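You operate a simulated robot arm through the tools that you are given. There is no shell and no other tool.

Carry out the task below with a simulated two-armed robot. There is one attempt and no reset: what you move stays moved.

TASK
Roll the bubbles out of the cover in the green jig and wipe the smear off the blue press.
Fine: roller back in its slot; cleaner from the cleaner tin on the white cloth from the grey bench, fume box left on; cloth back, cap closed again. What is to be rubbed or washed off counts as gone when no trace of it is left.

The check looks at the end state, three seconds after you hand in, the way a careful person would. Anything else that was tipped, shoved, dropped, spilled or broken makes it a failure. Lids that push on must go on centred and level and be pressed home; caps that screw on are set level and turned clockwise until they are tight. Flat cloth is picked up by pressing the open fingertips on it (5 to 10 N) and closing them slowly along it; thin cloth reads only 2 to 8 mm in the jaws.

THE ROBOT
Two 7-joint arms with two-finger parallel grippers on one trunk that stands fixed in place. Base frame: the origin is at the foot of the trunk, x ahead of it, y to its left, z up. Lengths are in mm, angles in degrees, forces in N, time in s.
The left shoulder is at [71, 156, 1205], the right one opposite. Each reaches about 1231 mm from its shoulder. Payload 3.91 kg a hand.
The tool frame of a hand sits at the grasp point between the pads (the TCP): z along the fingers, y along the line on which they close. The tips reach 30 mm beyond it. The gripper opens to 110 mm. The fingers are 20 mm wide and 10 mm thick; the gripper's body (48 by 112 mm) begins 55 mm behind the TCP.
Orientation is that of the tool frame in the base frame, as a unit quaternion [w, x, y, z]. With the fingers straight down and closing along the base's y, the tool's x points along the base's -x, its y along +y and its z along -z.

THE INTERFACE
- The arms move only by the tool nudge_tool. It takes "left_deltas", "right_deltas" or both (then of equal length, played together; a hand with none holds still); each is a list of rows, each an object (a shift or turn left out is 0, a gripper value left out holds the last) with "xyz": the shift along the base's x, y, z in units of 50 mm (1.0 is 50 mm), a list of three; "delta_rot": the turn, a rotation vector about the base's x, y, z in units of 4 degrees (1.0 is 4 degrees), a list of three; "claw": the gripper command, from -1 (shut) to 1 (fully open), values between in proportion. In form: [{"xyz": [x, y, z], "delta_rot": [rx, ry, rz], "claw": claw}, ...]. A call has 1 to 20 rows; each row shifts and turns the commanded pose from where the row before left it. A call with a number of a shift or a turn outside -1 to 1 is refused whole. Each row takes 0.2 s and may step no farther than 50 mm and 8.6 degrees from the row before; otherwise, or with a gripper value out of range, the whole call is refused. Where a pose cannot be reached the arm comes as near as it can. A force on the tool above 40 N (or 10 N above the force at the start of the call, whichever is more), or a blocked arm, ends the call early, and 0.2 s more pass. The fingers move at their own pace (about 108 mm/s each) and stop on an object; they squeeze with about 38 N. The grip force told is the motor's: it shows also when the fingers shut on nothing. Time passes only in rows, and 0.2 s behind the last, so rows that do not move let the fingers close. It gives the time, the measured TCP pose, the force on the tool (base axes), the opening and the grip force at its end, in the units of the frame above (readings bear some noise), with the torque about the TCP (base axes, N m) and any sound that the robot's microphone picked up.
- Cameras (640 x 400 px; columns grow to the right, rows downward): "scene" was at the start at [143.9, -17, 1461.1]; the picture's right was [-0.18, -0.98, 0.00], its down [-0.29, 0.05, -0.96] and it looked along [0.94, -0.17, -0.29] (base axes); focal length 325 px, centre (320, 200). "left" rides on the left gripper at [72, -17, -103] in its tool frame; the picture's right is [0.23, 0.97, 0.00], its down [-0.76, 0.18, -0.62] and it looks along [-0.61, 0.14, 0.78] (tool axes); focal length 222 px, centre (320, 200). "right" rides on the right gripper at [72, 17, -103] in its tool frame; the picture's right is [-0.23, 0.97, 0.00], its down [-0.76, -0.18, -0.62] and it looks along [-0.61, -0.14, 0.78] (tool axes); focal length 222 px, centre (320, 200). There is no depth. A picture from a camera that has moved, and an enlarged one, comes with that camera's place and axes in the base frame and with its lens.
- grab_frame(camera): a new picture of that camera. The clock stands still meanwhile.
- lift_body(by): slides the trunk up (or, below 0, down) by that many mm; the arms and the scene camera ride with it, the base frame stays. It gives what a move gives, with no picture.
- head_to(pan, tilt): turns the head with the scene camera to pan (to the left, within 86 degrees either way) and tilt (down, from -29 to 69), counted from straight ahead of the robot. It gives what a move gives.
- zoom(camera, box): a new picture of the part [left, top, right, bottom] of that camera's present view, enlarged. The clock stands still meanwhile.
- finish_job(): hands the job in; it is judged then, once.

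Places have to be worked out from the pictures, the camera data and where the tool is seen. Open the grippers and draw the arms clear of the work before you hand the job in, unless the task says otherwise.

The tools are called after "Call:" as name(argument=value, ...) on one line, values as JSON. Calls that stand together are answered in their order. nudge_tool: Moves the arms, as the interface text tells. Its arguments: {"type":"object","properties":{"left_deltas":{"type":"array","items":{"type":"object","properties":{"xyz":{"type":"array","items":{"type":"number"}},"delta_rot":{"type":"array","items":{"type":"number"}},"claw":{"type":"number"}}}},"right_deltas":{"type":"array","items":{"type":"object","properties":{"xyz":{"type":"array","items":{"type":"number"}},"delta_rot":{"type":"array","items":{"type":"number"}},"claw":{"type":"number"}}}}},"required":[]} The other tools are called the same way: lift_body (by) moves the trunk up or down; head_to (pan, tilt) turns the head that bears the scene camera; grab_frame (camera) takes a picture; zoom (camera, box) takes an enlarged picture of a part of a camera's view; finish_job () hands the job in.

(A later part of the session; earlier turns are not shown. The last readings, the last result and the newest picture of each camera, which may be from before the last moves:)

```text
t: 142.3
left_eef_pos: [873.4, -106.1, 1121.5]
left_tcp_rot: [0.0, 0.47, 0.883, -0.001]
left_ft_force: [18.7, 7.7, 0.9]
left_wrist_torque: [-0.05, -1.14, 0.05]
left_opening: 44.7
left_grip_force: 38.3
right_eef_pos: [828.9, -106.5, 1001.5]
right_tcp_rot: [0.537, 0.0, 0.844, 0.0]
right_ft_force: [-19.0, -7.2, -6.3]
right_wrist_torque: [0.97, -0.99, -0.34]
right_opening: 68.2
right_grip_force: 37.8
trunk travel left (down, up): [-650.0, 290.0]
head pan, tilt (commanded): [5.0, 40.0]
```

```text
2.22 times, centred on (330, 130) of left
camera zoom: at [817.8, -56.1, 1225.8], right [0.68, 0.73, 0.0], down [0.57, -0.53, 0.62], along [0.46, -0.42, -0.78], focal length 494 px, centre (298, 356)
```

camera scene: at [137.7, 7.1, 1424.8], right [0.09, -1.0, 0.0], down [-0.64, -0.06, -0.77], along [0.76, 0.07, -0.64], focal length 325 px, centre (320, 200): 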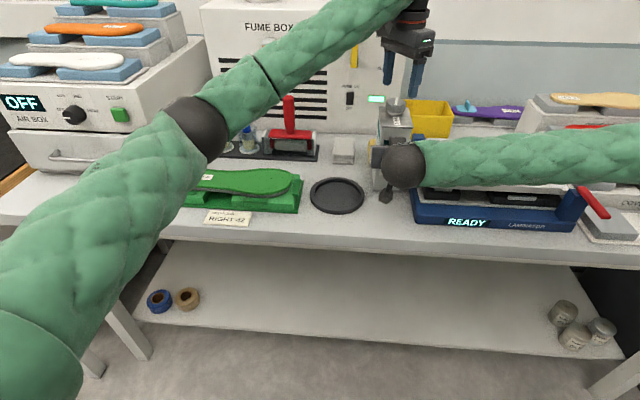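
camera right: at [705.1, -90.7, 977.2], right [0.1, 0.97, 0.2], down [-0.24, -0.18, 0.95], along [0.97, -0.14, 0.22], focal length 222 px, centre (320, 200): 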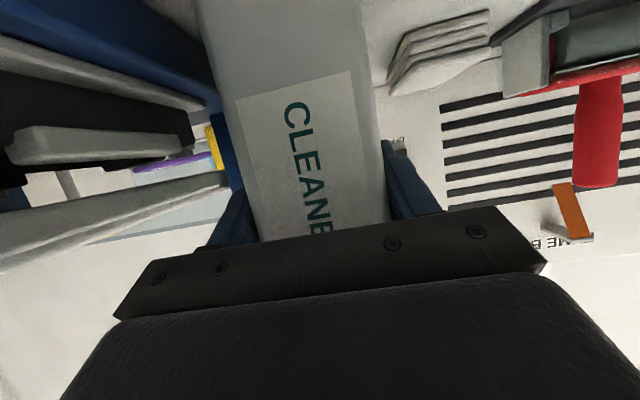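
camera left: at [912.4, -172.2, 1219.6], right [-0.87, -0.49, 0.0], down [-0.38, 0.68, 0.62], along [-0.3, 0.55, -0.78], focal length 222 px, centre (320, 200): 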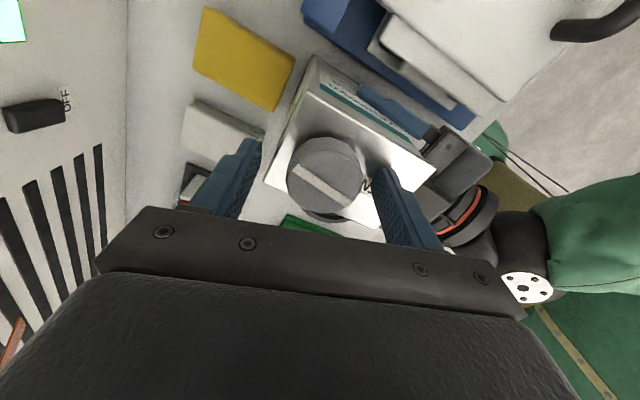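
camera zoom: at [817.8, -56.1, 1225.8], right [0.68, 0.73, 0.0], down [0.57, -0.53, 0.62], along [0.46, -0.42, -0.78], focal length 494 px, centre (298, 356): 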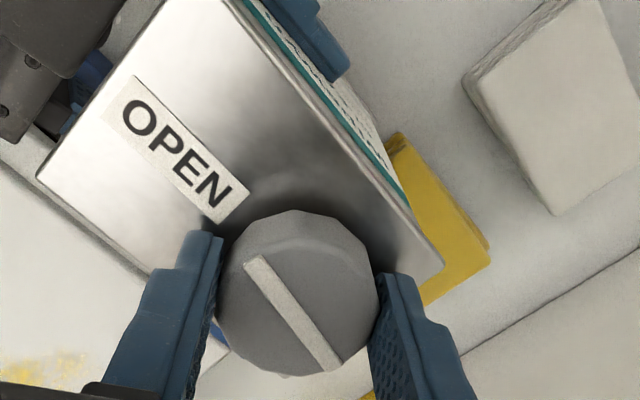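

Lateral load 19 N; I relax along it and start turning counter-clockwise in short runs.

Call:
nudge_tool(left_deltas=[{"xyz": [0.016, 0.008, 0]}, {"xyz": [0, 0, 0.001], "delta_rot": [0, 0, 1]}, {"xyz": [0, 0, 0.001], "delta_rot": [0, 0, 1]}, {"xyz": [0, 0, 0.001], "delta_rot": [0, 0, 1]}, {"xyz": [0, 0, 0.001], "delta_rot": [0, 0, 1]}, {"xyz": [0, 0, 0.001], "delta_rot": [0, 0, 1]}, {"xyz": [0, 0, 0.001], "delta_rot": [0, 0, 1]}, {"xyz": [0, 0, 0]}])

```text
t: 144.1
left_eef_pos: [874.0, -106.5, 1122.5]
left_tcp_rot: [-0.001, 0.275, 0.961, 0.0]
left_ft_force: [1.6, 2.4, 0.4]
left_wrist_torque: [0.04, -0.02, -0.37]
left_opening: 44.5
left_grip_force: 38.3
right_eef_pos: [829.1, -107.0, 1000.7]
right_tcp_rot: [0.537, 0.0, 0.844, 0.0]
right_ft_force: [-1.2, -2.0, -7.2]
right_wrist_torque: [0.15, 0.05, 0.27]
right_opening: 67.9
right_grip_force: 38.4
trunk travel left (down, up): [-650.0, 290.0]
head pan, tilt (commanded): [5.0, 40.0]
```

Loads are low now, but a resisting torque of 0.37 N·m appears. I look at whether the cap is still turning or has reached a stop.

Call:
zoom(camera="left", box=[220, 40, 440, 220])

Call:
nudge_tool(left_deltas=[{"xyz": [0, 0, 0.001], "delta_rot": [0, 0, 1]}, {"xyz": [0, 0, 0.001], "delta_rot": [0, 0, 1]}, {"xyz": [0, 0, 0.001], "delta_rot": [0, 0, 1]}, {"xyz": [0, 0, 0]}])

Call:
zoom(camera="left", box=[220, 40, 440, 220])

```text
2.22 times, centred on (330, 130) of left
camera zoom: at [801.8, -82.6, 1226.5], right [0.32, 0.95, 0.0], down [0.74, -0.25, 0.62], along [0.59, -0.2, -0.78], focal length 494 px, centre (298, 356)
```

zoom: 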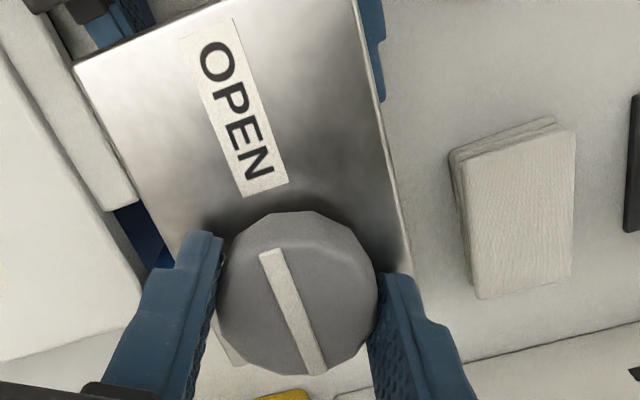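

```text
t: 145.1
left_eef_pos: [873.8, -107.1, 1122.3]
left_tcp_rot: [-0.001, 0.174, 0.985, 0.0]
left_ft_force: [-4.0, -3.3, 1.9]
left_wrist_torque: [-0.2, 0.08, -0.52]
left_opening: 44.8
left_grip_force: 37.8
right_eef_pos: [830.6, -105.6, 1002.0]
right_tcp_rot: [0.536, -0.001, 0.844, 0.001]
right_ft_force: [3.6, 2.8, -10.3]
right_wrist_torque: [-0.21, 0.7, 0.63]
right_opening: 67.8
right_grip_force: 38.1
trunk travel left (down, up): [-650.0, 290.0]
head pan, tilt (commanded): [5.0, 40.0]
```

```text
2.22 times, centred on (330, 130) of left
camera zoom: at [798.0, -97.6, 1226.5], right [0.12, 0.99, 0.0], down [0.78, -0.09, 0.62], along [0.62, -0.08, -0.78], focal length 494 px, centre (298, 356)
```

zoom: 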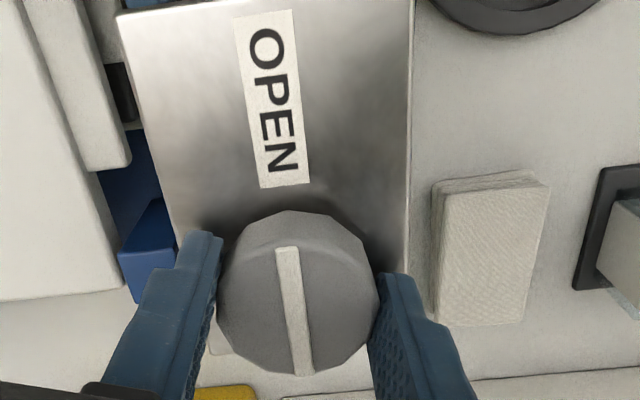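

The cap has stopped with its bar exactly along OPEN (resisting torque 0.5): it is a quarter-turn cap, now open. I test gently whether it also lifts off.

Call:
nudge_tool(left_deltas=[{"delta_rot": [0, 0, -1]}, {"delta_rot": [0, 0, -0.5]}, {"xyz": [0, 0, 0.03]}, {"xyz": [0, 0, 0]}])

Call:
nudge_tool(left_deltas=[{"xyz": [0, 0, 0.03]}, {"xyz": [0, 0, 0]}])

Call:
zoom(camera="scene", box=[350, 70, 440, 210])

```text
t: 146.1
left_eef_pos: [873.8, -105.9, 1122.6]
left_tcp_rot: [-0.001, 0.225, 0.974, 0.001]
left_ft_force: [-9.2, -6.8, -0.2]
left_wrist_torque: [-0.33, 0.21, -0.05]
left_opening: 45.0
left_grip_force: 38.0
right_eef_pos: [830.4, -106.4, 1001.5]
right_tcp_rot: [0.537, 0.0, 0.844, 0.0]
right_ft_force: [9.5, 6.5, -4.5]
right_wrist_torque: [-0.42, 1.08, 0.31]
right_opening: 67.7
right_grip_force: 38.2
trunk travel left (down, up): [-650.0, 290.0]
head pan, tilt (commanded): [5.0, 40.0]
```

```text
t: 146.7
left_eef_pos: [873.2, -105.9, 1123.4]
left_tcp_rot: [0.0, 0.225, 0.974, 0.001]
left_ft_force: [-3.5, -8.0, -8.5]
left_wrist_torque: [-0.39, -0.08, 0.0]
left_opening: 44.8
left_grip_force: 38.0
right_eef_pos: [829.1, -106.3, 1001.7]
right_tcp_rot: [0.536, -0.001, 0.844, 0.001]
right_ft_force: [4.3, 8.7, 9.1]
right_wrist_torque: [-0.63, 0.09, 0.39]
right_opening: 67.7
right_grip_force: 37.9
trunk travel left (down, up): [-650.0, 290.0]
head pan, tilt (commanded): [5.0, 40.0]
```

```text
2.86 times, centred on (395, 140) of scene
camera zoom: at [137.8, 7.0, 1424.8], right [0.09, -1.0, 0.0], down [-0.64, -0.06, -0.77], along [0.76, 0.07, -0.64], focal length 928 px, centre (106, 371)
```

zoom: 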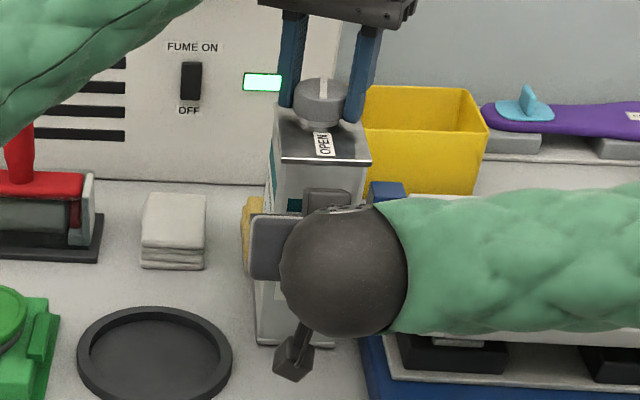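

The cap does not lift off; it is captive, so open means bar along OPEN. I relax the pull, release the cap and raise the left hand clear.

Call:
nudge_tool(left_deltas=[{"xyz": [-0.005, -0.01, -0.03]}, {"claw": -0.1}, {"claw": 0.1}, {"claw": 0.4}, {"xyz": [0, 0, 0.3]}, {"xyz": [0, 0, 0.8]}, {"xyz": [0, 0, 0.8]}, {"xyz": [0, 0, 0]}])

Call:
zoom(camera="left", box=[240, 40, 400, 200])

Call:
zoom(camera="scene", box=[360, 80, 430, 150])

```text
t: 148.5
left_eef_pos: [872.5, -108.2, 1218.8]
left_tcp_rot: [-0.001, 0.225, 0.974, 0.001]
left_ft_force: [0.6, 0.0, -0.1]
left_wrist_torque: [-0.02, 0.03, 0.04]
left_opening: 76.8
left_grip_force: 0.0
right_eef_pos: [829.8, -106.3, 1000.5]
right_tcp_rot: [0.536, 0.0, 0.844, 0.0]
right_ft_force: [0.6, 0.2, -7.2]
right_wrist_torque: [0.01, 0.19, -0.02]
right_opening: 67.7
right_grip_force: 37.9
trunk travel left (down, up): [-650.0, 290.0]
head pan, tilt (commanded): [5.0, 40.0]
```

```text
2.50 times, centred on (320, 120) of left
camera zoom: at [798.9, -92.3, 1323.8], right [0.22, 0.97, 0.0], down [0.76, -0.17, 0.62], along [0.61, -0.14, -0.78], focal length 555 px, centre (320, 400)
```

zoom: 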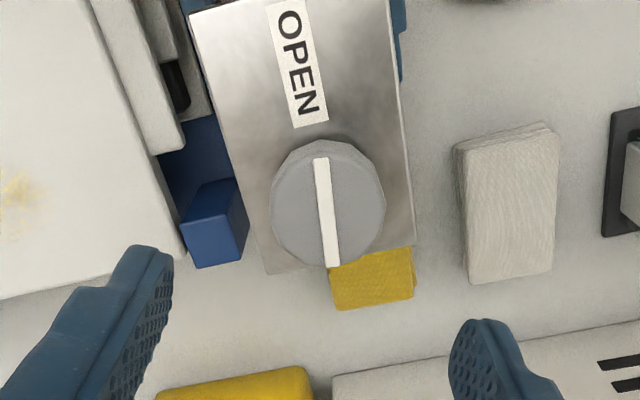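

```text
5.71 times, centred on (395, 115) of scene
camera zoom: at [138.6, 7.4, 1424.7], right [0.09, -1.0, 0.0], down [-0.64, -0.06, -0.76], along [0.76, 0.07, -0.64], focal length 1857 px, centre (-109, 686)
```

zoom: 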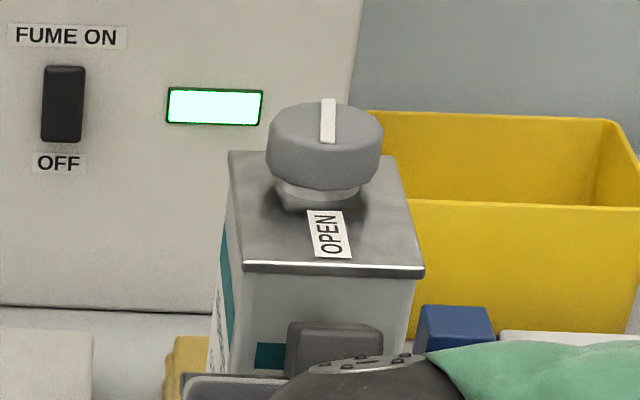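

The bar stands along OPEN. I move the left hand away to the left, then lift the tin straight up with the right hand.

Call:
nudge_tool(left_deltas=[{"xyz": [-0.311, 0.87, 0]}, {"xyz": [-0.311, 0.87, 0]}, {"xyz": [-0.311, 0.87, 0]}, {"xyz": [-0.311, 0.87, 0]}, {"xyz": [-0.311, 0.87, 0]}, {"xyz": [-0.311, 0.87, 0]}, {"xyz": [-0.311, 0.87, 0]}, {"xyz": [-0.311, 0.87, 0]}, {"xyz": [0, 0, 0]}])

Call:
nudge_tool(right_deltas=[{"xyz": [0, 0, 0.3]}, {"xyz": [0, 0, 0.5]}, {"xyz": [0, 0, 0.6]}, {"xyz": [0, 0, 0.6]}, {"xyz": [0, 0, 0]}])

Call:
grab_frame(camera="scene")

Call:
grab_frame(camera="left")

```text
t: 150.5
left_eef_pos: [748.2, 240.2, 1219.5]
left_tcp_rot: [0.0, 0.225, 0.974, -0.001]
left_ft_force: [0.9, 0.2, -0.1]
left_wrist_torque: [0.01, 0.05, 0.02]
left_opening: 76.9
left_grip_force: 0.1
right_eef_pos: [829.7, -107.2, 1000.3]
right_tcp_rot: [0.535, 0.0, 0.845, 0.0]
right_ft_force: [0.1, -0.3, -8.6]
right_wrist_torque: [0.02, 0.23, 0.03]
right_opening: 68.0
right_grip_force: 38.7
trunk travel left (down, up): [-650.0, 290.0]
head pan, tilt (commanded): [5.0, 40.0]
```

```text
t: 151.7
left_eef_pos: [747.7, 240.7, 1220.7]
left_tcp_rot: [-0.001, 0.225, 0.974, 0.0]
left_ft_force: [0.7, 0.5, -0.2]
left_wrist_torque: [0.0, 0.01, 0.04]
left_opening: 77.0
left_grip_force: 0.2
right_eef_pos: [829.8, -106.3, 1100.4]
right_tcp_rot: [0.536, 0.0, 0.844, 0.0]
right_ft_force: [0.8, -0.2, -7.1]
right_wrist_torque: [-0.02, 0.18, 0.01]
right_opening: 68.1
right_grip_force: 38.2
trunk travel left (down, up): [-650.0, 290.0]
head pan, tilt (commanded): [5.0, 40.0]
```

```text
taken
camera scene: at [137.9, 7.4, 1424.8], right [0.09, -1.0, 0.0], down [-0.64, -0.06, -0.77], along [0.76, 0.07, -0.64], focal length 325 px, centre (320, 200)
```

scene: 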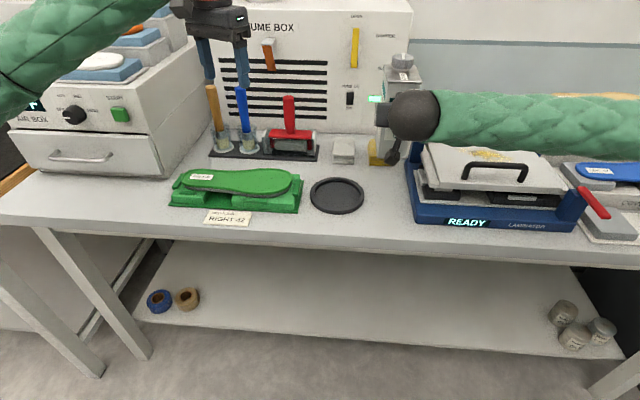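

```text
taken
camera left: at [674.8, 257.1, 1325.0], right [0.22, 0.97, 0.0], down [0.76, -0.17, 0.62], along [0.61, -0.14, -0.78], focal length 222 px, centre (320, 200)
```

left: 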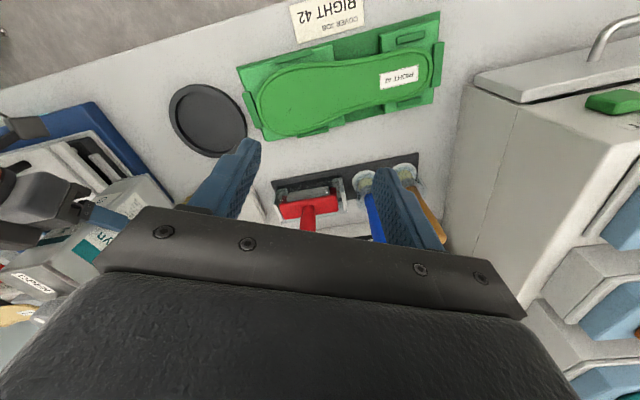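

The tin is lifted cleanly (about 7.5 N). I carry it upright over the white cloth so that the spout is above the cloth's centre.

Call:
nudge_tool(right_deltas=[{"xyz": [0.49, 0.5, 0]}, {"xyz": [0.49, 0.55, 0]}, {"xyz": [0.49, 0.6, 0]}, {"xyz": [0.49, 0.6, 0]}, {"xyz": [0, 0, 0]}])

Call:
grab_frame(camera="scene")

Call:
grab_frame(camera="right")

Call:
grab_frame(camera="left")

```text
t: 152.9
left_eef_pos: [747.4, 240.1, 1222.2]
left_tcp_rot: [0.0, 0.226, 0.974, 0.0]
left_ft_force: [-0.1, -0.8, -0.7]
left_wrist_torque: [0.01, -0.02, 0.0]
left_opening: 77.1
left_grip_force: 0.1
right_eef_pos: [927.9, 3.8, 1100.6]
right_tcp_rot: [0.537, 0.0, 0.844, 0.001]
right_ft_force: [-0.2, -0.3, -7.6]
right_wrist_torque: [0.03, 0.22, 0.0]
right_opening: 67.8
right_grip_force: 37.3
trunk travel left (down, up): [-650.0, 290.0]
head pan, tilt (commanded): [5.0, 40.0]
```

```text
taken
camera scene: at [136.9, 6.1, 1425.0], right [0.09, -1.0, 0.0], down [-0.64, -0.06, -0.77], along [0.76, 0.07, -0.64], focal length 325 px, centre (320, 200)
```

scene: 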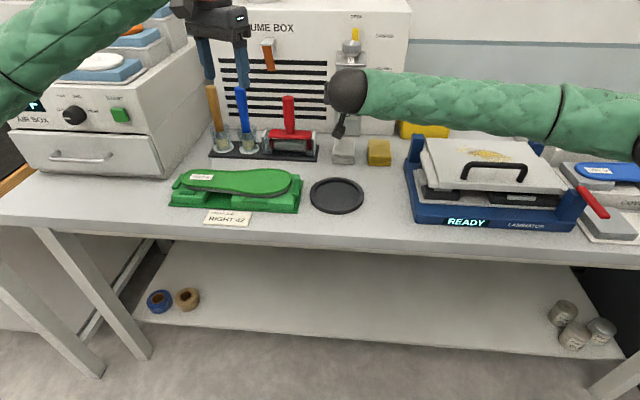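

```text
taken
camera right: at [802.4, 19.8, 1077.2], right [0.1, 0.97, 0.21], down [-0.24, -0.18, 0.95], along [0.97, -0.14, 0.22], focal length 222 px, centre (320, 200)
```

right: 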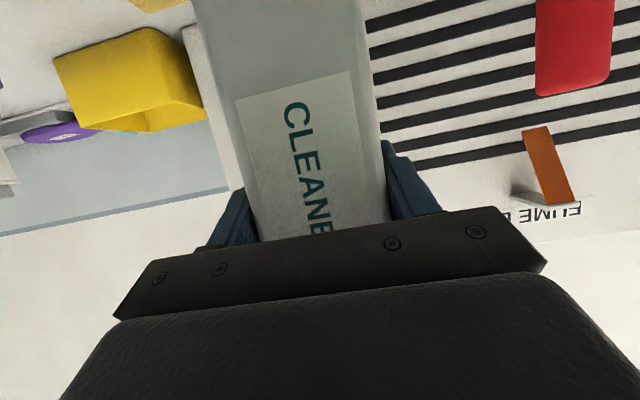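

```text
taken
camera left: at [673.8, 255.9, 1325.9], right [0.22, 0.97, 0.0], down [0.76, -0.18, 0.62], along [0.61, -0.14, -0.78], focal length 222 px, centre (320, 200)
```

left: 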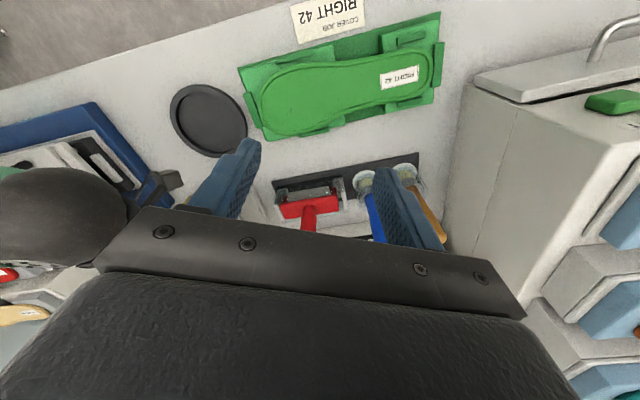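

I check the spout's position over the cloth more exactly, with enlarged scene views.

Call:
zoom(camera="scene", box=[310, 20, 410, 170])

```text
2.67 times, centred on (360, 95) of scene
camera zoom: at [136.9, 6.1, 1425.0], right [0.09, -1.0, 0.0], down [-0.64, -0.06, -0.77], along [0.76, 0.07, -0.64], focal length 866 px, centre (213, 480)
```

zoom: 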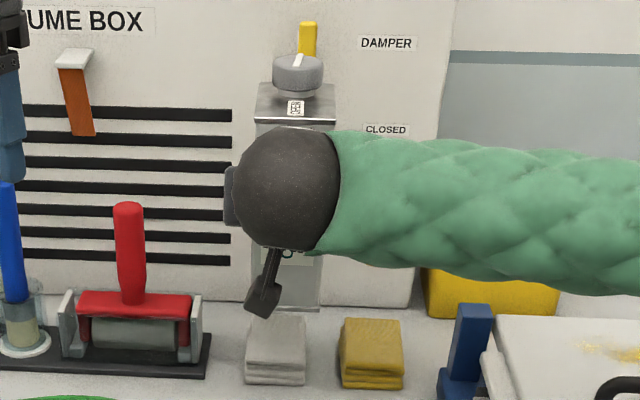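

The spout is about 3 mm off in y. I correct that, lower to z≈1050, and begin tilting about the spout, keeping it over the cloth: first to 40°.

Call:
nudge_tool(right_deltas=[{"xyz": [0, 0.06, -0.5]}, {"xyz": [0, 0, -0.5]}, {"xyz": [-0.16, 0, 0], "delta_rot": [0, 1, 0]}, {"xyz": [-0.155, 0, 0], "delta_rot": [0, 1, 0]}, {"xyz": [-0.15, 0, 0], "delta_rot": [0, 1, 0]}, {"xyz": [-0.143, 0, 0], "delta_rot": [0, 1, 0]}, {"xyz": [-0.136, 0, 0], "delta_rot": [0, 1, 0]}, {"xyz": [-0.128, 0, 0], "delta_rot": [0, 1, 0]}, {"xyz": [-0.12, 0, 0], "delta_rot": [0, 1, 0]}, {"xyz": [-0.111, 0, 0], "delta_rot": [0, 1, 0]}, {"xyz": [-0.101, 0, 0], "delta_rot": [0, 1, 0]}, {"xyz": [-0.091, 0, 0], "delta_rot": [0, 1, 0]}, {"xyz": [0, 0, 0]}])

Call:
zoom(camera="scene", box=[290, 50, 410, 190])

Call:
grab_frame(camera="right")

```text
t: 155.7
left_eef_pos: [748.9, 241.0, 1221.4]
left_tcp_rot: [-0.001, 0.225, 0.974, 0.0]
left_ft_force: [-0.5, -0.2, 0.4]
left_wrist_torque: [-0.01, -0.02, -0.01]
left_opening: 76.7
left_grip_force: 0.0
right_eef_pos: [861.3, 8.8, 1050.0]
right_tcp_rot: [0.216, 0.0, 0.976, 0.0]
right_ft_force: [0.8, 0.0, -8.3]
right_wrist_torque: [-0.01, 0.16, 0.01]
right_opening: 68.1
right_grip_force: 37.8
trunk travel left (down, up): [-650.0, 290.0]
head pan, tilt (commanded): [5.0, 40.0]
```

```text
2.86 times, centred on (350, 120) of scene
camera zoom: at [137.4, 7.4, 1424.9], right [0.09, -1.0, 0.0], down [-0.64, -0.06, -0.77], along [0.76, 0.07, -0.64], focal length 928 px, centre (234, 429)
```

zoom: 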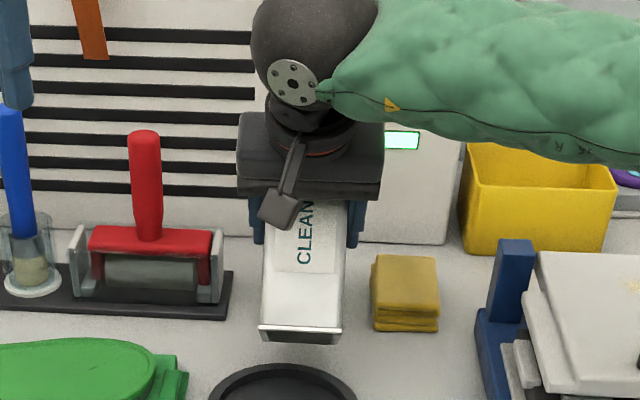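

```text
taken
camera right: at [751.6, 25.4, 1113.1], right [0.21, 0.97, 0.1], down [0.43, -0.18, 0.89], along [0.88, -0.14, -0.45], focal length 222 px, centre (320, 200)
```

right: 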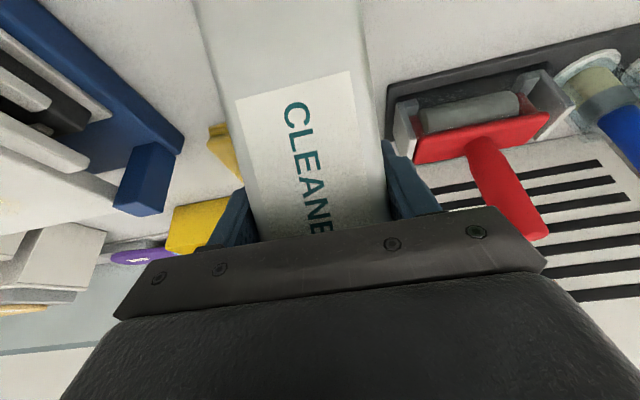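

The tin hides the cloth from the scene camera. I bring the left hand to a spot left of the cloth, turned so its camera looks at the cloth from the side.

Call:
nudge_tool(left_deltas=[{"xyz": [0.2, -0.06, -0.06], "delta_rot": [0, 0, -1], "claw": 1}, {"xyz": [0.2, -0.06, -0.06], "delta_rot": [0, 0, -1]}, {"xyz": [0.2, -0.06, -0.06], "delta_rot": [0, 0, -1]}, {"xyz": [0.2, -0.06, -0.06], "delta_rot": [0, 0, -1]}, {"xyz": [0.2, -0.06, -0.06], "delta_rot": [0, 0, -1]}, {"xyz": [0.2, -0.06, -0.06], "delta_rot": [0, 0, -1]}, {"xyz": [0.2, -0.06, -0.06], "delta_rot": [0, 0, -1]}, {"xyz": [0.2, -0.06, -0.06], "delta_rot": [0, 0, -1]}, {"xyz": [0.2, -0.06, -0.06], "delta_rot": [0, 0, -1]}, {"xyz": [0.2, -0.06, -0.06], "delta_rot": [0, 0, -1]}, {"xyz": [0.2, -0.06, -0.06], "delta_rot": [0, 0, -1]}, {"xyz": [0, 0, 0]}])

Call:
grab_frame(camera="left")

```text
t: 158.3
left_eef_pos: [859.5, 209.1, 1187.9]
left_tcp_rot: [-0.001, 0.574, 0.819, 0.0]
left_ft_force: [-0.3, 0.2, 1.1]
left_wrist_torque: [0.0, -0.03, 0.0]
left_opening: 109.9
left_grip_force: 0.1
right_eef_pos: [861.2, 9.6, 1050.6]
right_tcp_rot: [0.215, 0.0, 0.977, 0.0]
right_ft_force: [-0.4, 0.9, -8.3]
right_wrist_torque: [0.0, 0.14, 0.01]
right_opening: 68.1
right_grip_force: 38.0
trunk travel left (down, up): [-650.0, 290.0]
head pan, tilt (commanded): [5.0, 40.0]
```

```text
taken
camera left: at [816.4, 270.9, 1291.1], right [0.84, 0.55, 0.0], down [0.43, -0.66, 0.62], along [0.34, -0.52, -0.78], focal length 222 px, centre (320, 200)
```

left: 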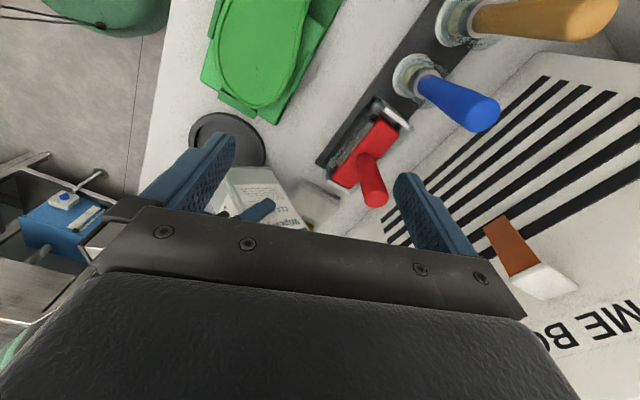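

The cloth shows at the lower middle, partly hidden by the gripper. I shift the left hand 50 mm toward −y and 60 mm up for a better view.

Call:
nudge_tool(left_deltas=[{"xyz": [0, -0.3, 0.6]}, {"xyz": [0, -0.4, 0.6]}, {"xyz": [0, -0.3, 0]}, {"xyz": [0, 0, 0]}])

Call:
grab_frame(camera="left")

Call:
zoom(camera="left", box=[220, 120, 400, 230])

```text
t: 159.3
left_eef_pos: [856.9, 158.6, 1243.4]
left_tcp_rot: [0.0, 0.574, 0.819, 0.0]
left_ft_force: [0.1, -0.5, -0.5]
left_wrist_torque: [0.03, 0.01, 0.03]
left_opening: 109.7
left_grip_force: 0.0
right_eef_pos: [861.3, 8.7, 1050.0]
right_tcp_rot: [0.216, 0.0, 0.976, -0.001]
right_ft_force: [-0.1, 0.2, -8.0]
right_wrist_torque: [-0.03, 0.1, 0.02]
right_opening: 68.3
right_grip_force: 38.2
trunk travel left (down, up): [-650.0, 290.0]
head pan, tilt (commanded): [5.0, 40.0]
```

```text
taken
camera left: at [814.8, 220.3, 1347.6], right [0.84, 0.55, 0.0], down [0.43, -0.65, 0.62], along [0.34, -0.52, -0.78], focal length 222 px, centre (320, 200)
```

left: 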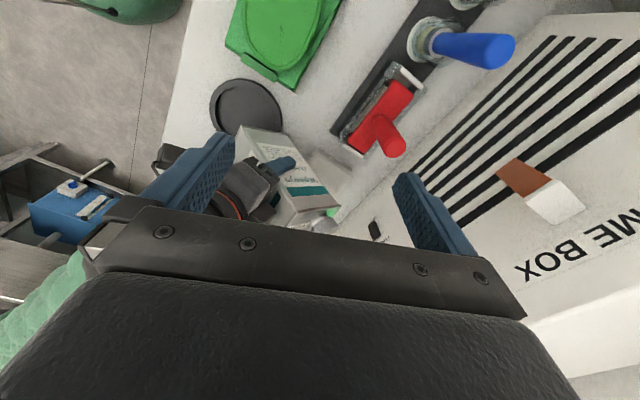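

```text
3.56 times, centred on (310, 175) of left
camera zoom: at [814.8, 220.3, 1347.6], right [0.84, 0.55, 0.0], down [0.43, -0.65, 0.62], along [0.34, -0.52, -0.78], focal length 790 px, centre (356, 289)
```

zoom: 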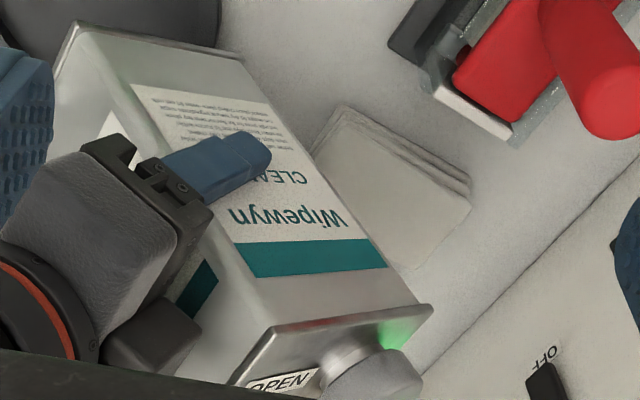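

Now I see the tin and cloth well. I tilt further to 60° with the spout kept over the cloth, and look for any flow.

Call:
nudge_tool(right_deltas=[{"xyz": [-0.081, 0, 0], "delta_rot": [0, 1, 0]}, {"xyz": [-0.07, 0, 0], "delta_rot": [0, 1, 0]}, {"xyz": [-0.058, 0, 0], "delta_rot": [0, 1, 0]}, {"xyz": [-0.047, 0, 0], "delta_rot": [0, 1, 0]}, {"xyz": [-0.035, 0, 0], "delta_rot": [0, 1, 0]}, {"xyz": [0, 0, 0]}])

Call:
zoom(camera="left", box=[220, 120, 400, 230])

Call:
zoom(camera="scene", box=[290, 50, 410, 190])

```text
t: 160.7
left_eef_pos: [857.4, 157.5, 1242.8]
left_tcp_rot: [0.0, 0.574, 0.819, 0.0]
left_ft_force: [-0.3, -0.9, 0.4]
left_wrist_torque: [0.03, 0.01, -0.04]
left_opening: 109.8
left_grip_force: 0.0
right_eef_pos: [847.0, 8.2, 1050.1]
right_tcp_rot: [0.042, 0.0, 0.999, 0.0]
right_ft_force: [-0.6, 0.3, -8.1]
right_wrist_torque: [0.04, 0.07, -0.01]
right_opening: 67.9
right_grip_force: 37.6
trunk travel left (down, up): [-650.0, 290.0]
head pan, tilt (commanded): [5.0, 40.0]
```

```text
3.56 times, centred on (310, 175) of left
camera zoom: at [815.2, 220.0, 1347.3], right [0.84, 0.55, 0.0], down [0.43, -0.66, 0.62], along [0.34, -0.52, -0.78], focal length 790 px, centre (356, 289)
```

zoom: 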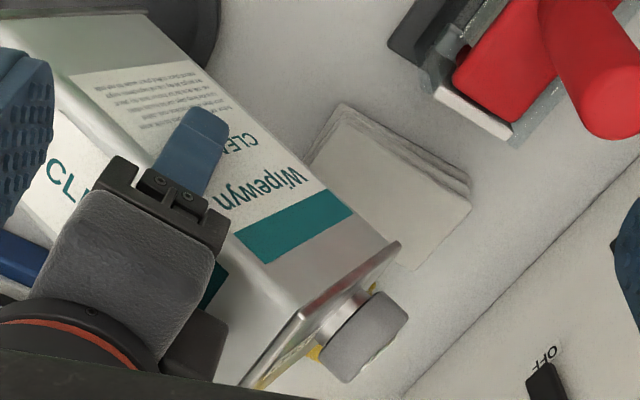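

```text
2.86 times, centred on (350, 120) of scene
camera zoom: at [137.6, 7.4, 1424.8], right [0.09, -1.0, 0.0], down [-0.64, -0.06, -0.77], along [0.76, 0.07, -0.64], focal length 928 px, centre (234, 429)
```

zoom: 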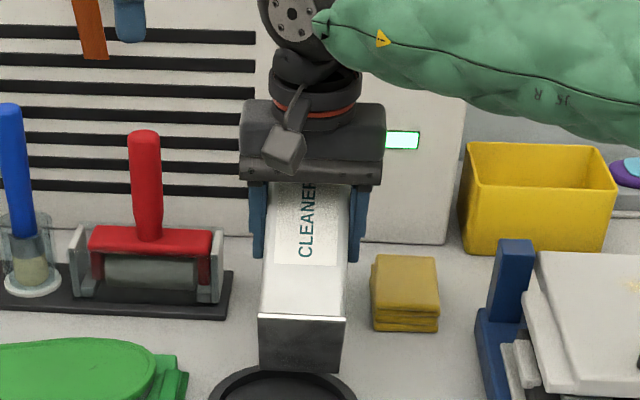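

No flow yet at 60°. I continue to 80°.

Call:
nudge_tool(right_deltas=[{"xyz": [-0.023, 0, 0], "delta_rot": [0, 1, 0]}, {"xyz": [-0.011, 0, 0], "delta_rot": [0, 1, 0]}, {"xyz": [0.001, 0, 0], "delta_rot": [0, 1, 0]}, {"xyz": [0, 0, 0]}])

Call:
zoom(camera="left", box=[220, 120, 400, 230])

Call:
nudge_tool(right_deltas=[{"xyz": [0.013, 0, 0], "delta_rot": [0, 1, 0]}, {"xyz": [0.025, 0, 0], "delta_rot": [0, 1, 0]}, {"xyz": [0, 0, 0]}])

Call:
zoom(camera="left", box=[220, 120, 400, 230])

```text
t: 161.7
left_eef_pos: [856.0, 158.2, 1242.8]
left_tcp_rot: [0.0, 0.574, 0.819, -0.001]
left_ft_force: [0.5, 0.2, -0.7]
left_wrist_torque: [0.0, -0.03, 0.04]
left_opening: 110.0
left_grip_force: 0.1
right_eef_pos: [845.3, 8.0, 1049.9]
right_tcp_rot: [-0.062, 0.0, 0.998, 0.0]
right_ft_force: [0.1, -0.2, -8.6]
right_wrist_torque: [0.03, 0.05, -0.04]
right_opening: 67.8
right_grip_force: 38.2
trunk travel left (down, up): [-650.0, 290.0]
head pan, tilt (commanded): [5.0, 40.0]
```

```text
3.56 times, centred on (310, 175) of left
camera zoom: at [815.2, 220.0, 1347.3], right [0.84, 0.55, 0.0], down [0.43, -0.66, 0.62], along [0.34, -0.52, -0.78], focal length 790 px, centre (356, 289)
```

zoom: 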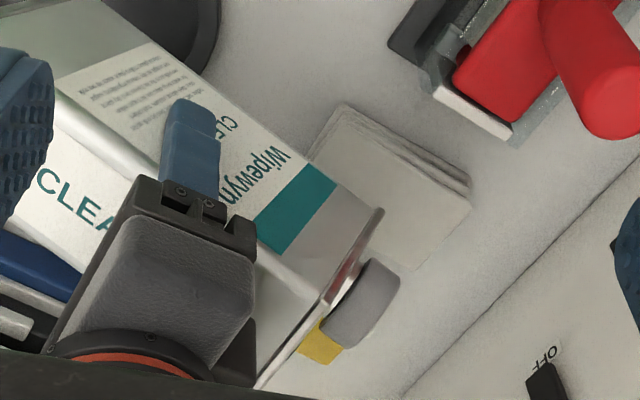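

```text
t: 162.5
left_eef_pos: [857.1, 157.7, 1242.7]
left_tcp_rot: [0.0, 0.574, 0.819, -0.001]
left_ft_force: [1.3, 0.9, -0.6]
left_wrist_torque: [-0.01, -0.03, 0.0]
left_opening: 109.9
left_grip_force: 0.1
right_eef_pos: [847.2, 9.6, 1049.4]
right_tcp_rot: [-0.132, 0.0, 0.991, 0.0]
right_ft_force: [-0.5, -0.1, -8.5]
right_wrist_torque: [0.0, -0.02, -0.02]
right_opening: 68.0
right_grip_force: 38.0
trunk travel left (down, up): [-650.0, 290.0]
head pan, tilt (commanded): [5.0, 40.0]
```

```text
3.56 times, centred on (310, 175) of left
camera zoom: at [815.1, 219.9, 1347.4], right [0.84, 0.55, 0.0], down [0.43, -0.66, 0.62], along [0.34, -0.52, -0.78], focal length 790 px, centre (356, 289)
```

zoom: 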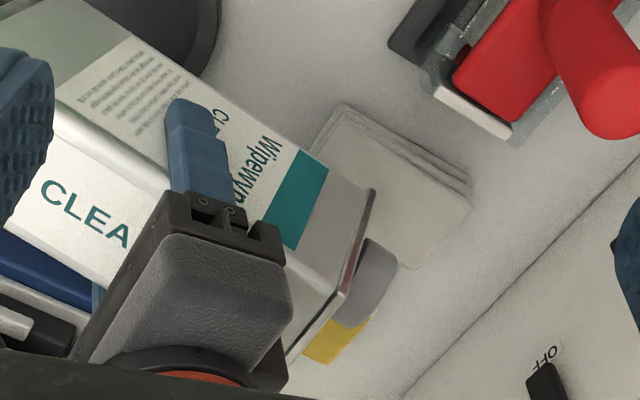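

Nothing visible on the cloth at 80°. I tilt on to 100°, still about the spout.

Call:
nudge_tool(right_deltas=[{"xyz": [0.037, 0, 0], "delta_rot": [0, 1, 0]}, {"xyz": [0.048, 0, 0], "delta_rot": [0, 1, 0]}, {"xyz": [0.06, 0, 0], "delta_rot": [0, 1, 0]}, {"xyz": [0, 0, 0]}])

Call:
zoom(camera="left", box=[220, 120, 400, 230])

Call:
nudge_tool(right_deltas=[{"xyz": [0.071, 0, 0], "delta_rot": [0, 1, 0]}, {"xyz": [0.082, 0, 0], "delta_rot": [0, 1, 0]}, {"xyz": [0, 0, 0]}])

Call:
zoom(camera="left", box=[220, 120, 400, 230])

```text
t: 163.5
left_eef_pos: [857.2, 156.4, 1243.9]
left_tcp_rot: [-0.001, 0.573, 0.82, -0.001]
left_ft_force: [-0.4, 0.8, 0.2]
left_wrist_torque: [0.0, -0.02, -0.03]
left_opening: 110.0
left_grip_force: 0.1
right_eef_pos: [854.4, 8.3, 1049.8]
right_tcp_rot: [-0.235, 0.0, 0.972, 0.0]
right_ft_force: [-0.1, -0.9, -8.7]
right_wrist_torque: [-0.03, -0.03, 0.0]
right_opening: 68.1
right_grip_force: 38.2
trunk travel left (down, up): [-650.0, 290.0]
head pan, tilt (commanded): [5.0, 40.0]
```

```text
3.56 times, centred on (310, 175) of left
camera zoom: at [815.1, 219.8, 1347.4], right [0.84, 0.55, 0.0], down [0.43, -0.66, 0.62], along [0.34, -0.52, -0.78], focal length 790 px, centre (356, 289)
```

zoom: 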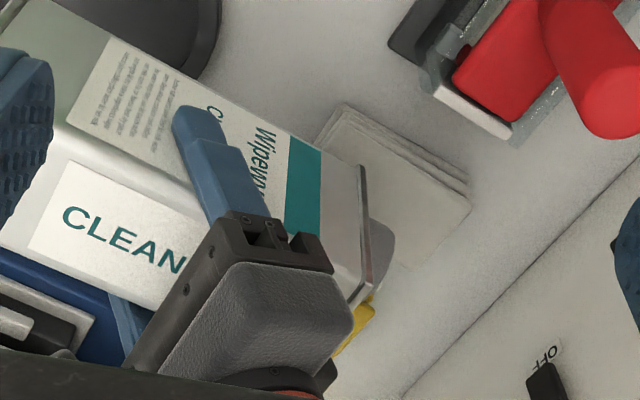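

```text
t: 164.3
left_eef_pos: [857.2, 158.5, 1242.9]
left_tcp_rot: [-0.001, 0.573, 0.82, -0.001]
left_ft_force: [-0.3, -0.1, 0.0]
left_wrist_torque: [-0.01, 0.01, 0.0]
left_opening: 110.2
left_grip_force: 0.1
right_eef_pos: [861.9, 7.3, 1049.6]
right_tcp_rot: [-0.301, 0.001, 0.954, 0.001]
right_ft_force: [0.3, 0.1, -7.9]
right_wrist_torque: [0.01, -0.06, -0.01]
right_opening: 67.9
right_grip_force: 37.5
trunk travel left (down, up): [-650.0, 290.0]
head pan, tilt (commanded): [5.0, 40.0]
```

```text
3.56 times, centred on (310, 175) of left
camera zoom: at [815.6, 219.8, 1347.1], right [0.84, 0.55, 0.0], down [0.43, -0.66, 0.62], along [0.34, -0.52, -0.78], focal length 790 px, centre (356, 289)
```

zoom: 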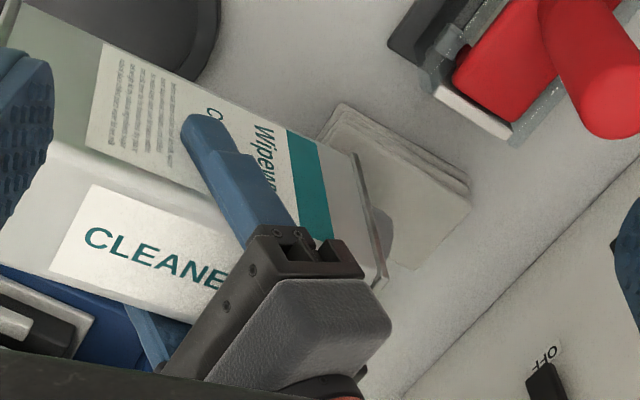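

At 100° still nothing visible. I go on to about 116° and watch.

Call:
nudge_tool(right_deltas=[{"xyz": [0.092, 0, 0], "delta_rot": [0, 1, 0]}, {"xyz": [0.103, 0, 0], "delta_rot": [0, 1, 0]}, {"xyz": [0.112, 0, 0], "delta_rot": [0, 1, 0]}, {"xyz": [0.121, 0, 0], "delta_rot": [0, 1, 0]}, {"xyz": [0, 0, 0]}])

Call:
zoom(camera="left", box=[220, 120, 400, 230])

Call:
zoom(camera="scene", box=[290, 50, 410, 190])

```text
t: 165.5
left_eef_pos: [857.8, 156.7, 1241.9]
left_tcp_rot: [-0.002, 0.574, 0.819, -0.001]
left_ft_force: [0.5, -0.1, 0.5]
left_wrist_torque: [0.03, 0.02, 0.02]
left_opening: 110.2
left_grip_force: 0.1
right_eef_pos: [877.6, 8.2, 1044.4]
right_tcp_rot: [-0.426, -0.004, 0.905, -0.003]
right_ft_force: [0.5, -0.6, -7.7]
right_wrist_torque: [-0.01, -0.11, 0.0]
right_opening: 67.9
right_grip_force: 37.8
right hand out of reach, approached as far as the arm can: row 4
trunk travel left (down, up): [-650.0, 290.0]
head pan, tilt (commanded): [5.0, 40.0]
```

```text
3.56 times, centred on (310, 175) of left
camera zoom: at [815.8, 218.4, 1347.2], right [0.84, 0.55, 0.0], down [0.43, -0.66, 0.62], along [0.34, -0.52, -0.78], focal length 790 px, centre (356, 289)
```

zoom: 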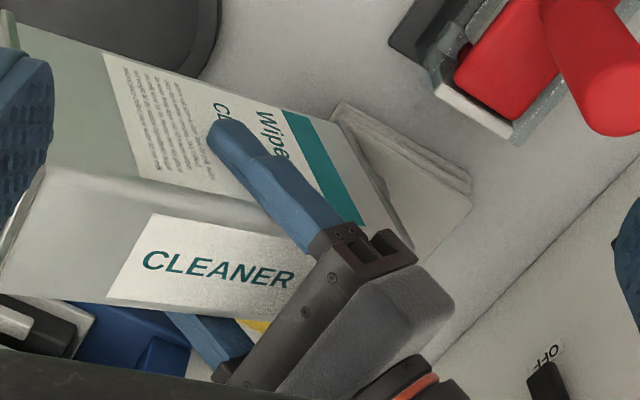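

```text
2.86 times, centred on (350, 120) of scene
camera zoom: at [138.1, 6.2, 1424.8], right [0.09, -1.0, 0.0], down [-0.64, -0.05, -0.77], along [0.76, 0.07, -0.64], focal length 928 px, centre (234, 429)
```

zoom: 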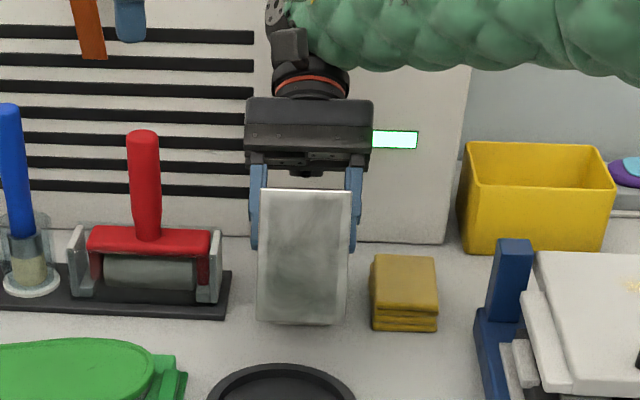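

The right wrist reaches its limit near 115°. I tilt back to about 80° and look at the cloth for wetness.

Call:
nudge_tool(right_deltas=[{"xyz": [-0.121, 0, 0.1], "delta_rot": [0, -1, 0]}, {"xyz": [-0.112, 0, 0], "delta_rot": [0, -1, 0]}, {"xyz": [-0.103, 0, 0], "delta_rot": [0, -1, 0]}, {"xyz": [-0.092, 0, 0], "delta_rot": [0, -1, 0]}, {"xyz": [-0.082, 0, 0], "delta_rot": [0, -1, 0]}, {"xyz": [-0.071, 0, 0], "delta_rot": [0, -1, 0]}, {"xyz": [-0.06, 0, 0], "delta_rot": [0, -1, 0]}, {"xyz": [-0.048, 0, 0], "delta_rot": [0, -1, 0]}, {"xyz": [-0.037, 0, 0], "delta_rot": [0, -1, 0]}, {"xyz": [0, 0, 0]}])

Call:
zoom(camera="left", box=[220, 120, 400, 230])

Call:
zoom(camera="left", box=[290, 140, 360, 200])

```text
t: 167.7
left_eef_pos: [857.9, 159.2, 1242.6]
left_tcp_rot: [-0.001, 0.574, 0.819, -0.001]
left_ft_force: [0.5, 0.8, 0.9]
left_wrist_torque: [0.03, 0.0, -0.02]
left_opening: 109.8
left_grip_force: 0.1
right_eef_pos: [841.5, 11.5, 1049.9]
right_tcp_rot: [-0.132, 0.0, 0.991, 0.0]
right_ft_force: [-0.5, 0.9, -7.9]
right_wrist_torque: [0.0, 0.01, -0.05]
right_opening: 68.1
right_grip_force: 38.0
trunk travel left (down, up): [-650.0, 290.0]
head pan, tilt (commanded): [5.0, 40.0]
```

```text
3.56 times, centred on (310, 175) of left
camera zoom: at [815.6, 220.4, 1347.0], right [0.84, 0.55, 0.0], down [0.43, -0.66, 0.62], along [0.34, -0.52, -0.78], focal length 790 px, centre (356, 289)
```

zoom: 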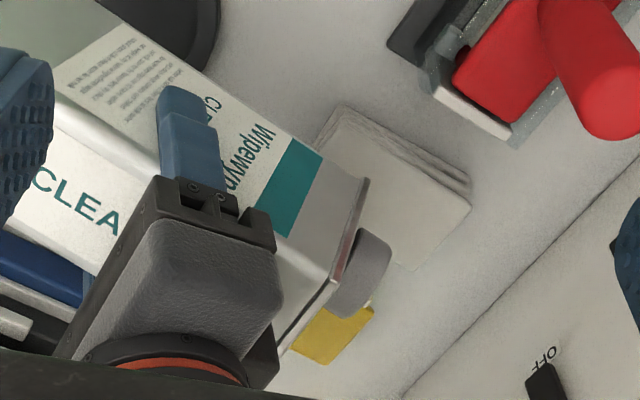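

```text
6.67 times, centred on (325, 170) of left
camera zoom: at [815.6, 220.4, 1347.0], right [0.84, 0.55, 0.0], down [0.43, -0.66, 0.62], along [0.34, -0.52, -0.78], focal length 1481 px, centre (287, 400)
```

zoom: 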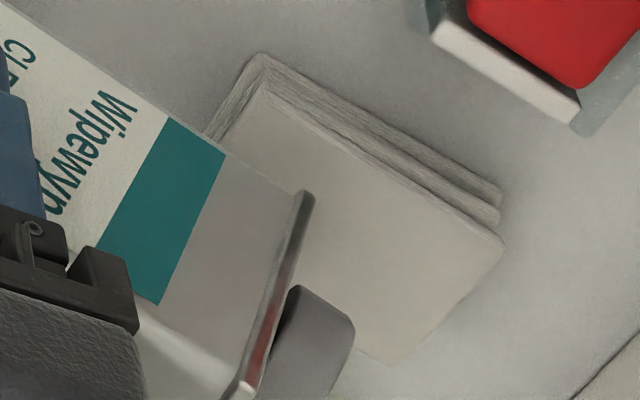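

I can't tell in the shadow. I bring the tin upright again while carrying it back toward its place, then look at the cloth in the open.

Call:
nudge_tool(right_deltas=[{"xyz": [-0.03, 0, 0.1], "delta_rot": [0, -1, 0]}, {"xyz": [-0.03, 0, 0.1], "delta_rot": [0, -1, 0]}, {"xyz": [-0.03, 0, 0], "delta_rot": [0, -1, 0]}, {"xyz": [-0.03, 0, 0], "delta_rot": [0, -1, 0]}, {"xyz": [0, -0.1, 0], "delta_rot": [0, -1, 0]}, {"xyz": [0, -0.15, 0], "delta_rot": [0, -1, 0]}, {"xyz": [0, -0.15, 0], "delta_rot": [0, -1, 0]}, {"xyz": [0, -0.15, 0], "delta_rot": [0, -1, 0]}, {"xyz": [0, -0.15, 0], "delta_rot": [0, -1, 0]}, {"xyz": [0, -0.15, 0], "delta_rot": [0, -1, 0]}, {"xyz": [0, -0.15, 0], "delta_rot": [0, -1, 0]}, {"xyz": [0, -0.15, 0], "delta_rot": [0, -1, 0]}, {"xyz": [0, -0.15, 0], "delta_rot": [0, -1, 0]}, {"xyz": [0, -0.15, 0], "delta_rot": [0, -1, 0]}, {"xyz": [0, -0.15, 0], "delta_rot": [0, -1, 0]}, {"xyz": [0, -0.15, 0], "delta_rot": [0, -1, 0]}, {"xyz": [0, -0.15, 0], "delta_rot": [0, -1, 0]}, {"xyz": [0, -0.15, 0], "delta_rot": [0, -1, 0]}, {"xyz": [0, -0.15, 0], "delta_rot": [0, -1, 0]}, {"xyz": [0, -0.1, 0], "delta_rot": [0, -1, 0]}])

Call:
grab_frame(camera="left")

Call:
zoom(camera="left", box=[270, 130, 370, 210])

Call:
zoom(camera="scene", box=[310, 110, 410, 190])

```text
t: 171.9
left_eef_pos: [856.5, 157.4, 1242.0]
left_tcp_rot: [-0.002, 0.573, 0.819, -0.001]
left_ft_force: [0.0, 0.1, -0.2]
left_wrist_torque: [0.02, 0.03, 0.0]
left_opening: 110.1
left_grip_force: 0.1
right_eef_pos: [834.4, -103.0, 1059.7]
right_tcp_rot: [0.537, -0.001, 0.844, 0.0]
right_ft_force: [-0.8, 0.2, -7.6]
right_wrist_torque: [0.0, 0.24, -0.01]
right_opening: 68.0
right_grip_force: 37.6
trunk travel left (down, up): [-650.0, 290.0]
head pan, tilt (commanded): [5.0, 40.0]
```

```text
taken
camera left: at [815.4, 219.7, 1347.3], right [0.84, 0.55, 0.0], down [0.43, -0.66, 0.62], along [0.34, -0.52, -0.78], focal length 222 px, centre (320, 200)
```

left: 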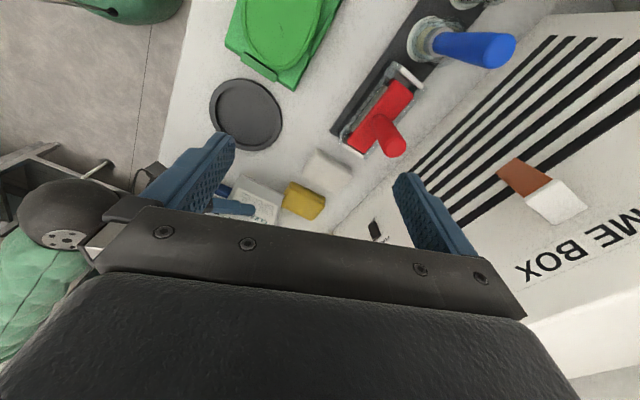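

```text
5.00 times, centred on (320, 170) of left
camera zoom: at [815.4, 219.7, 1347.3], right [0.84, 0.55, 0.0], down [0.43, -0.66, 0.62], along [0.34, -0.52, -0.78], focal length 1111 px, centre (320, 350)
```

zoom: 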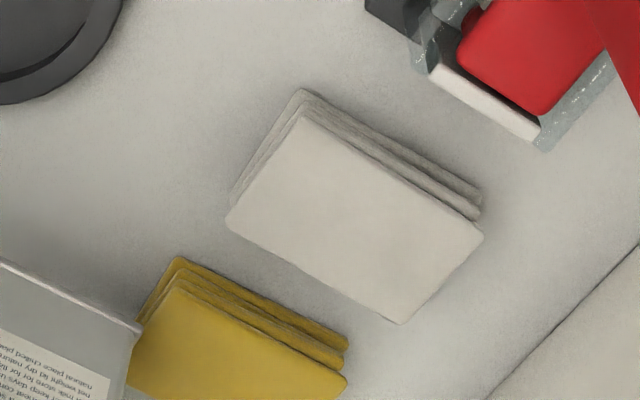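

```text
5.00 times, centred on (360, 150) of scene
camera zoom: at [137.8, 7.0, 1424.9], right [0.09, -1.0, 0.0], down [-0.64, -0.06, -0.77], along [0.76, 0.07, -0.64], focal length 1625 px, centre (120, 450)
```

zoom: 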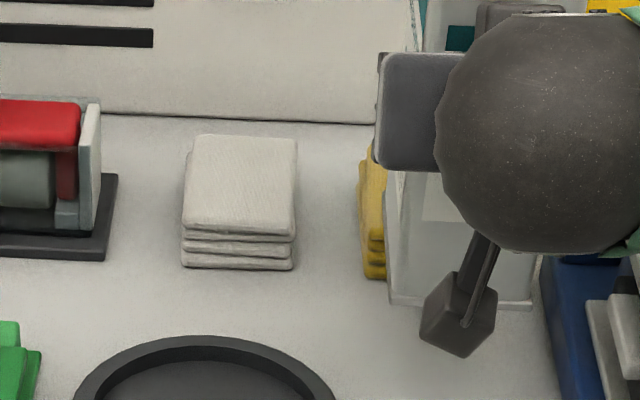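

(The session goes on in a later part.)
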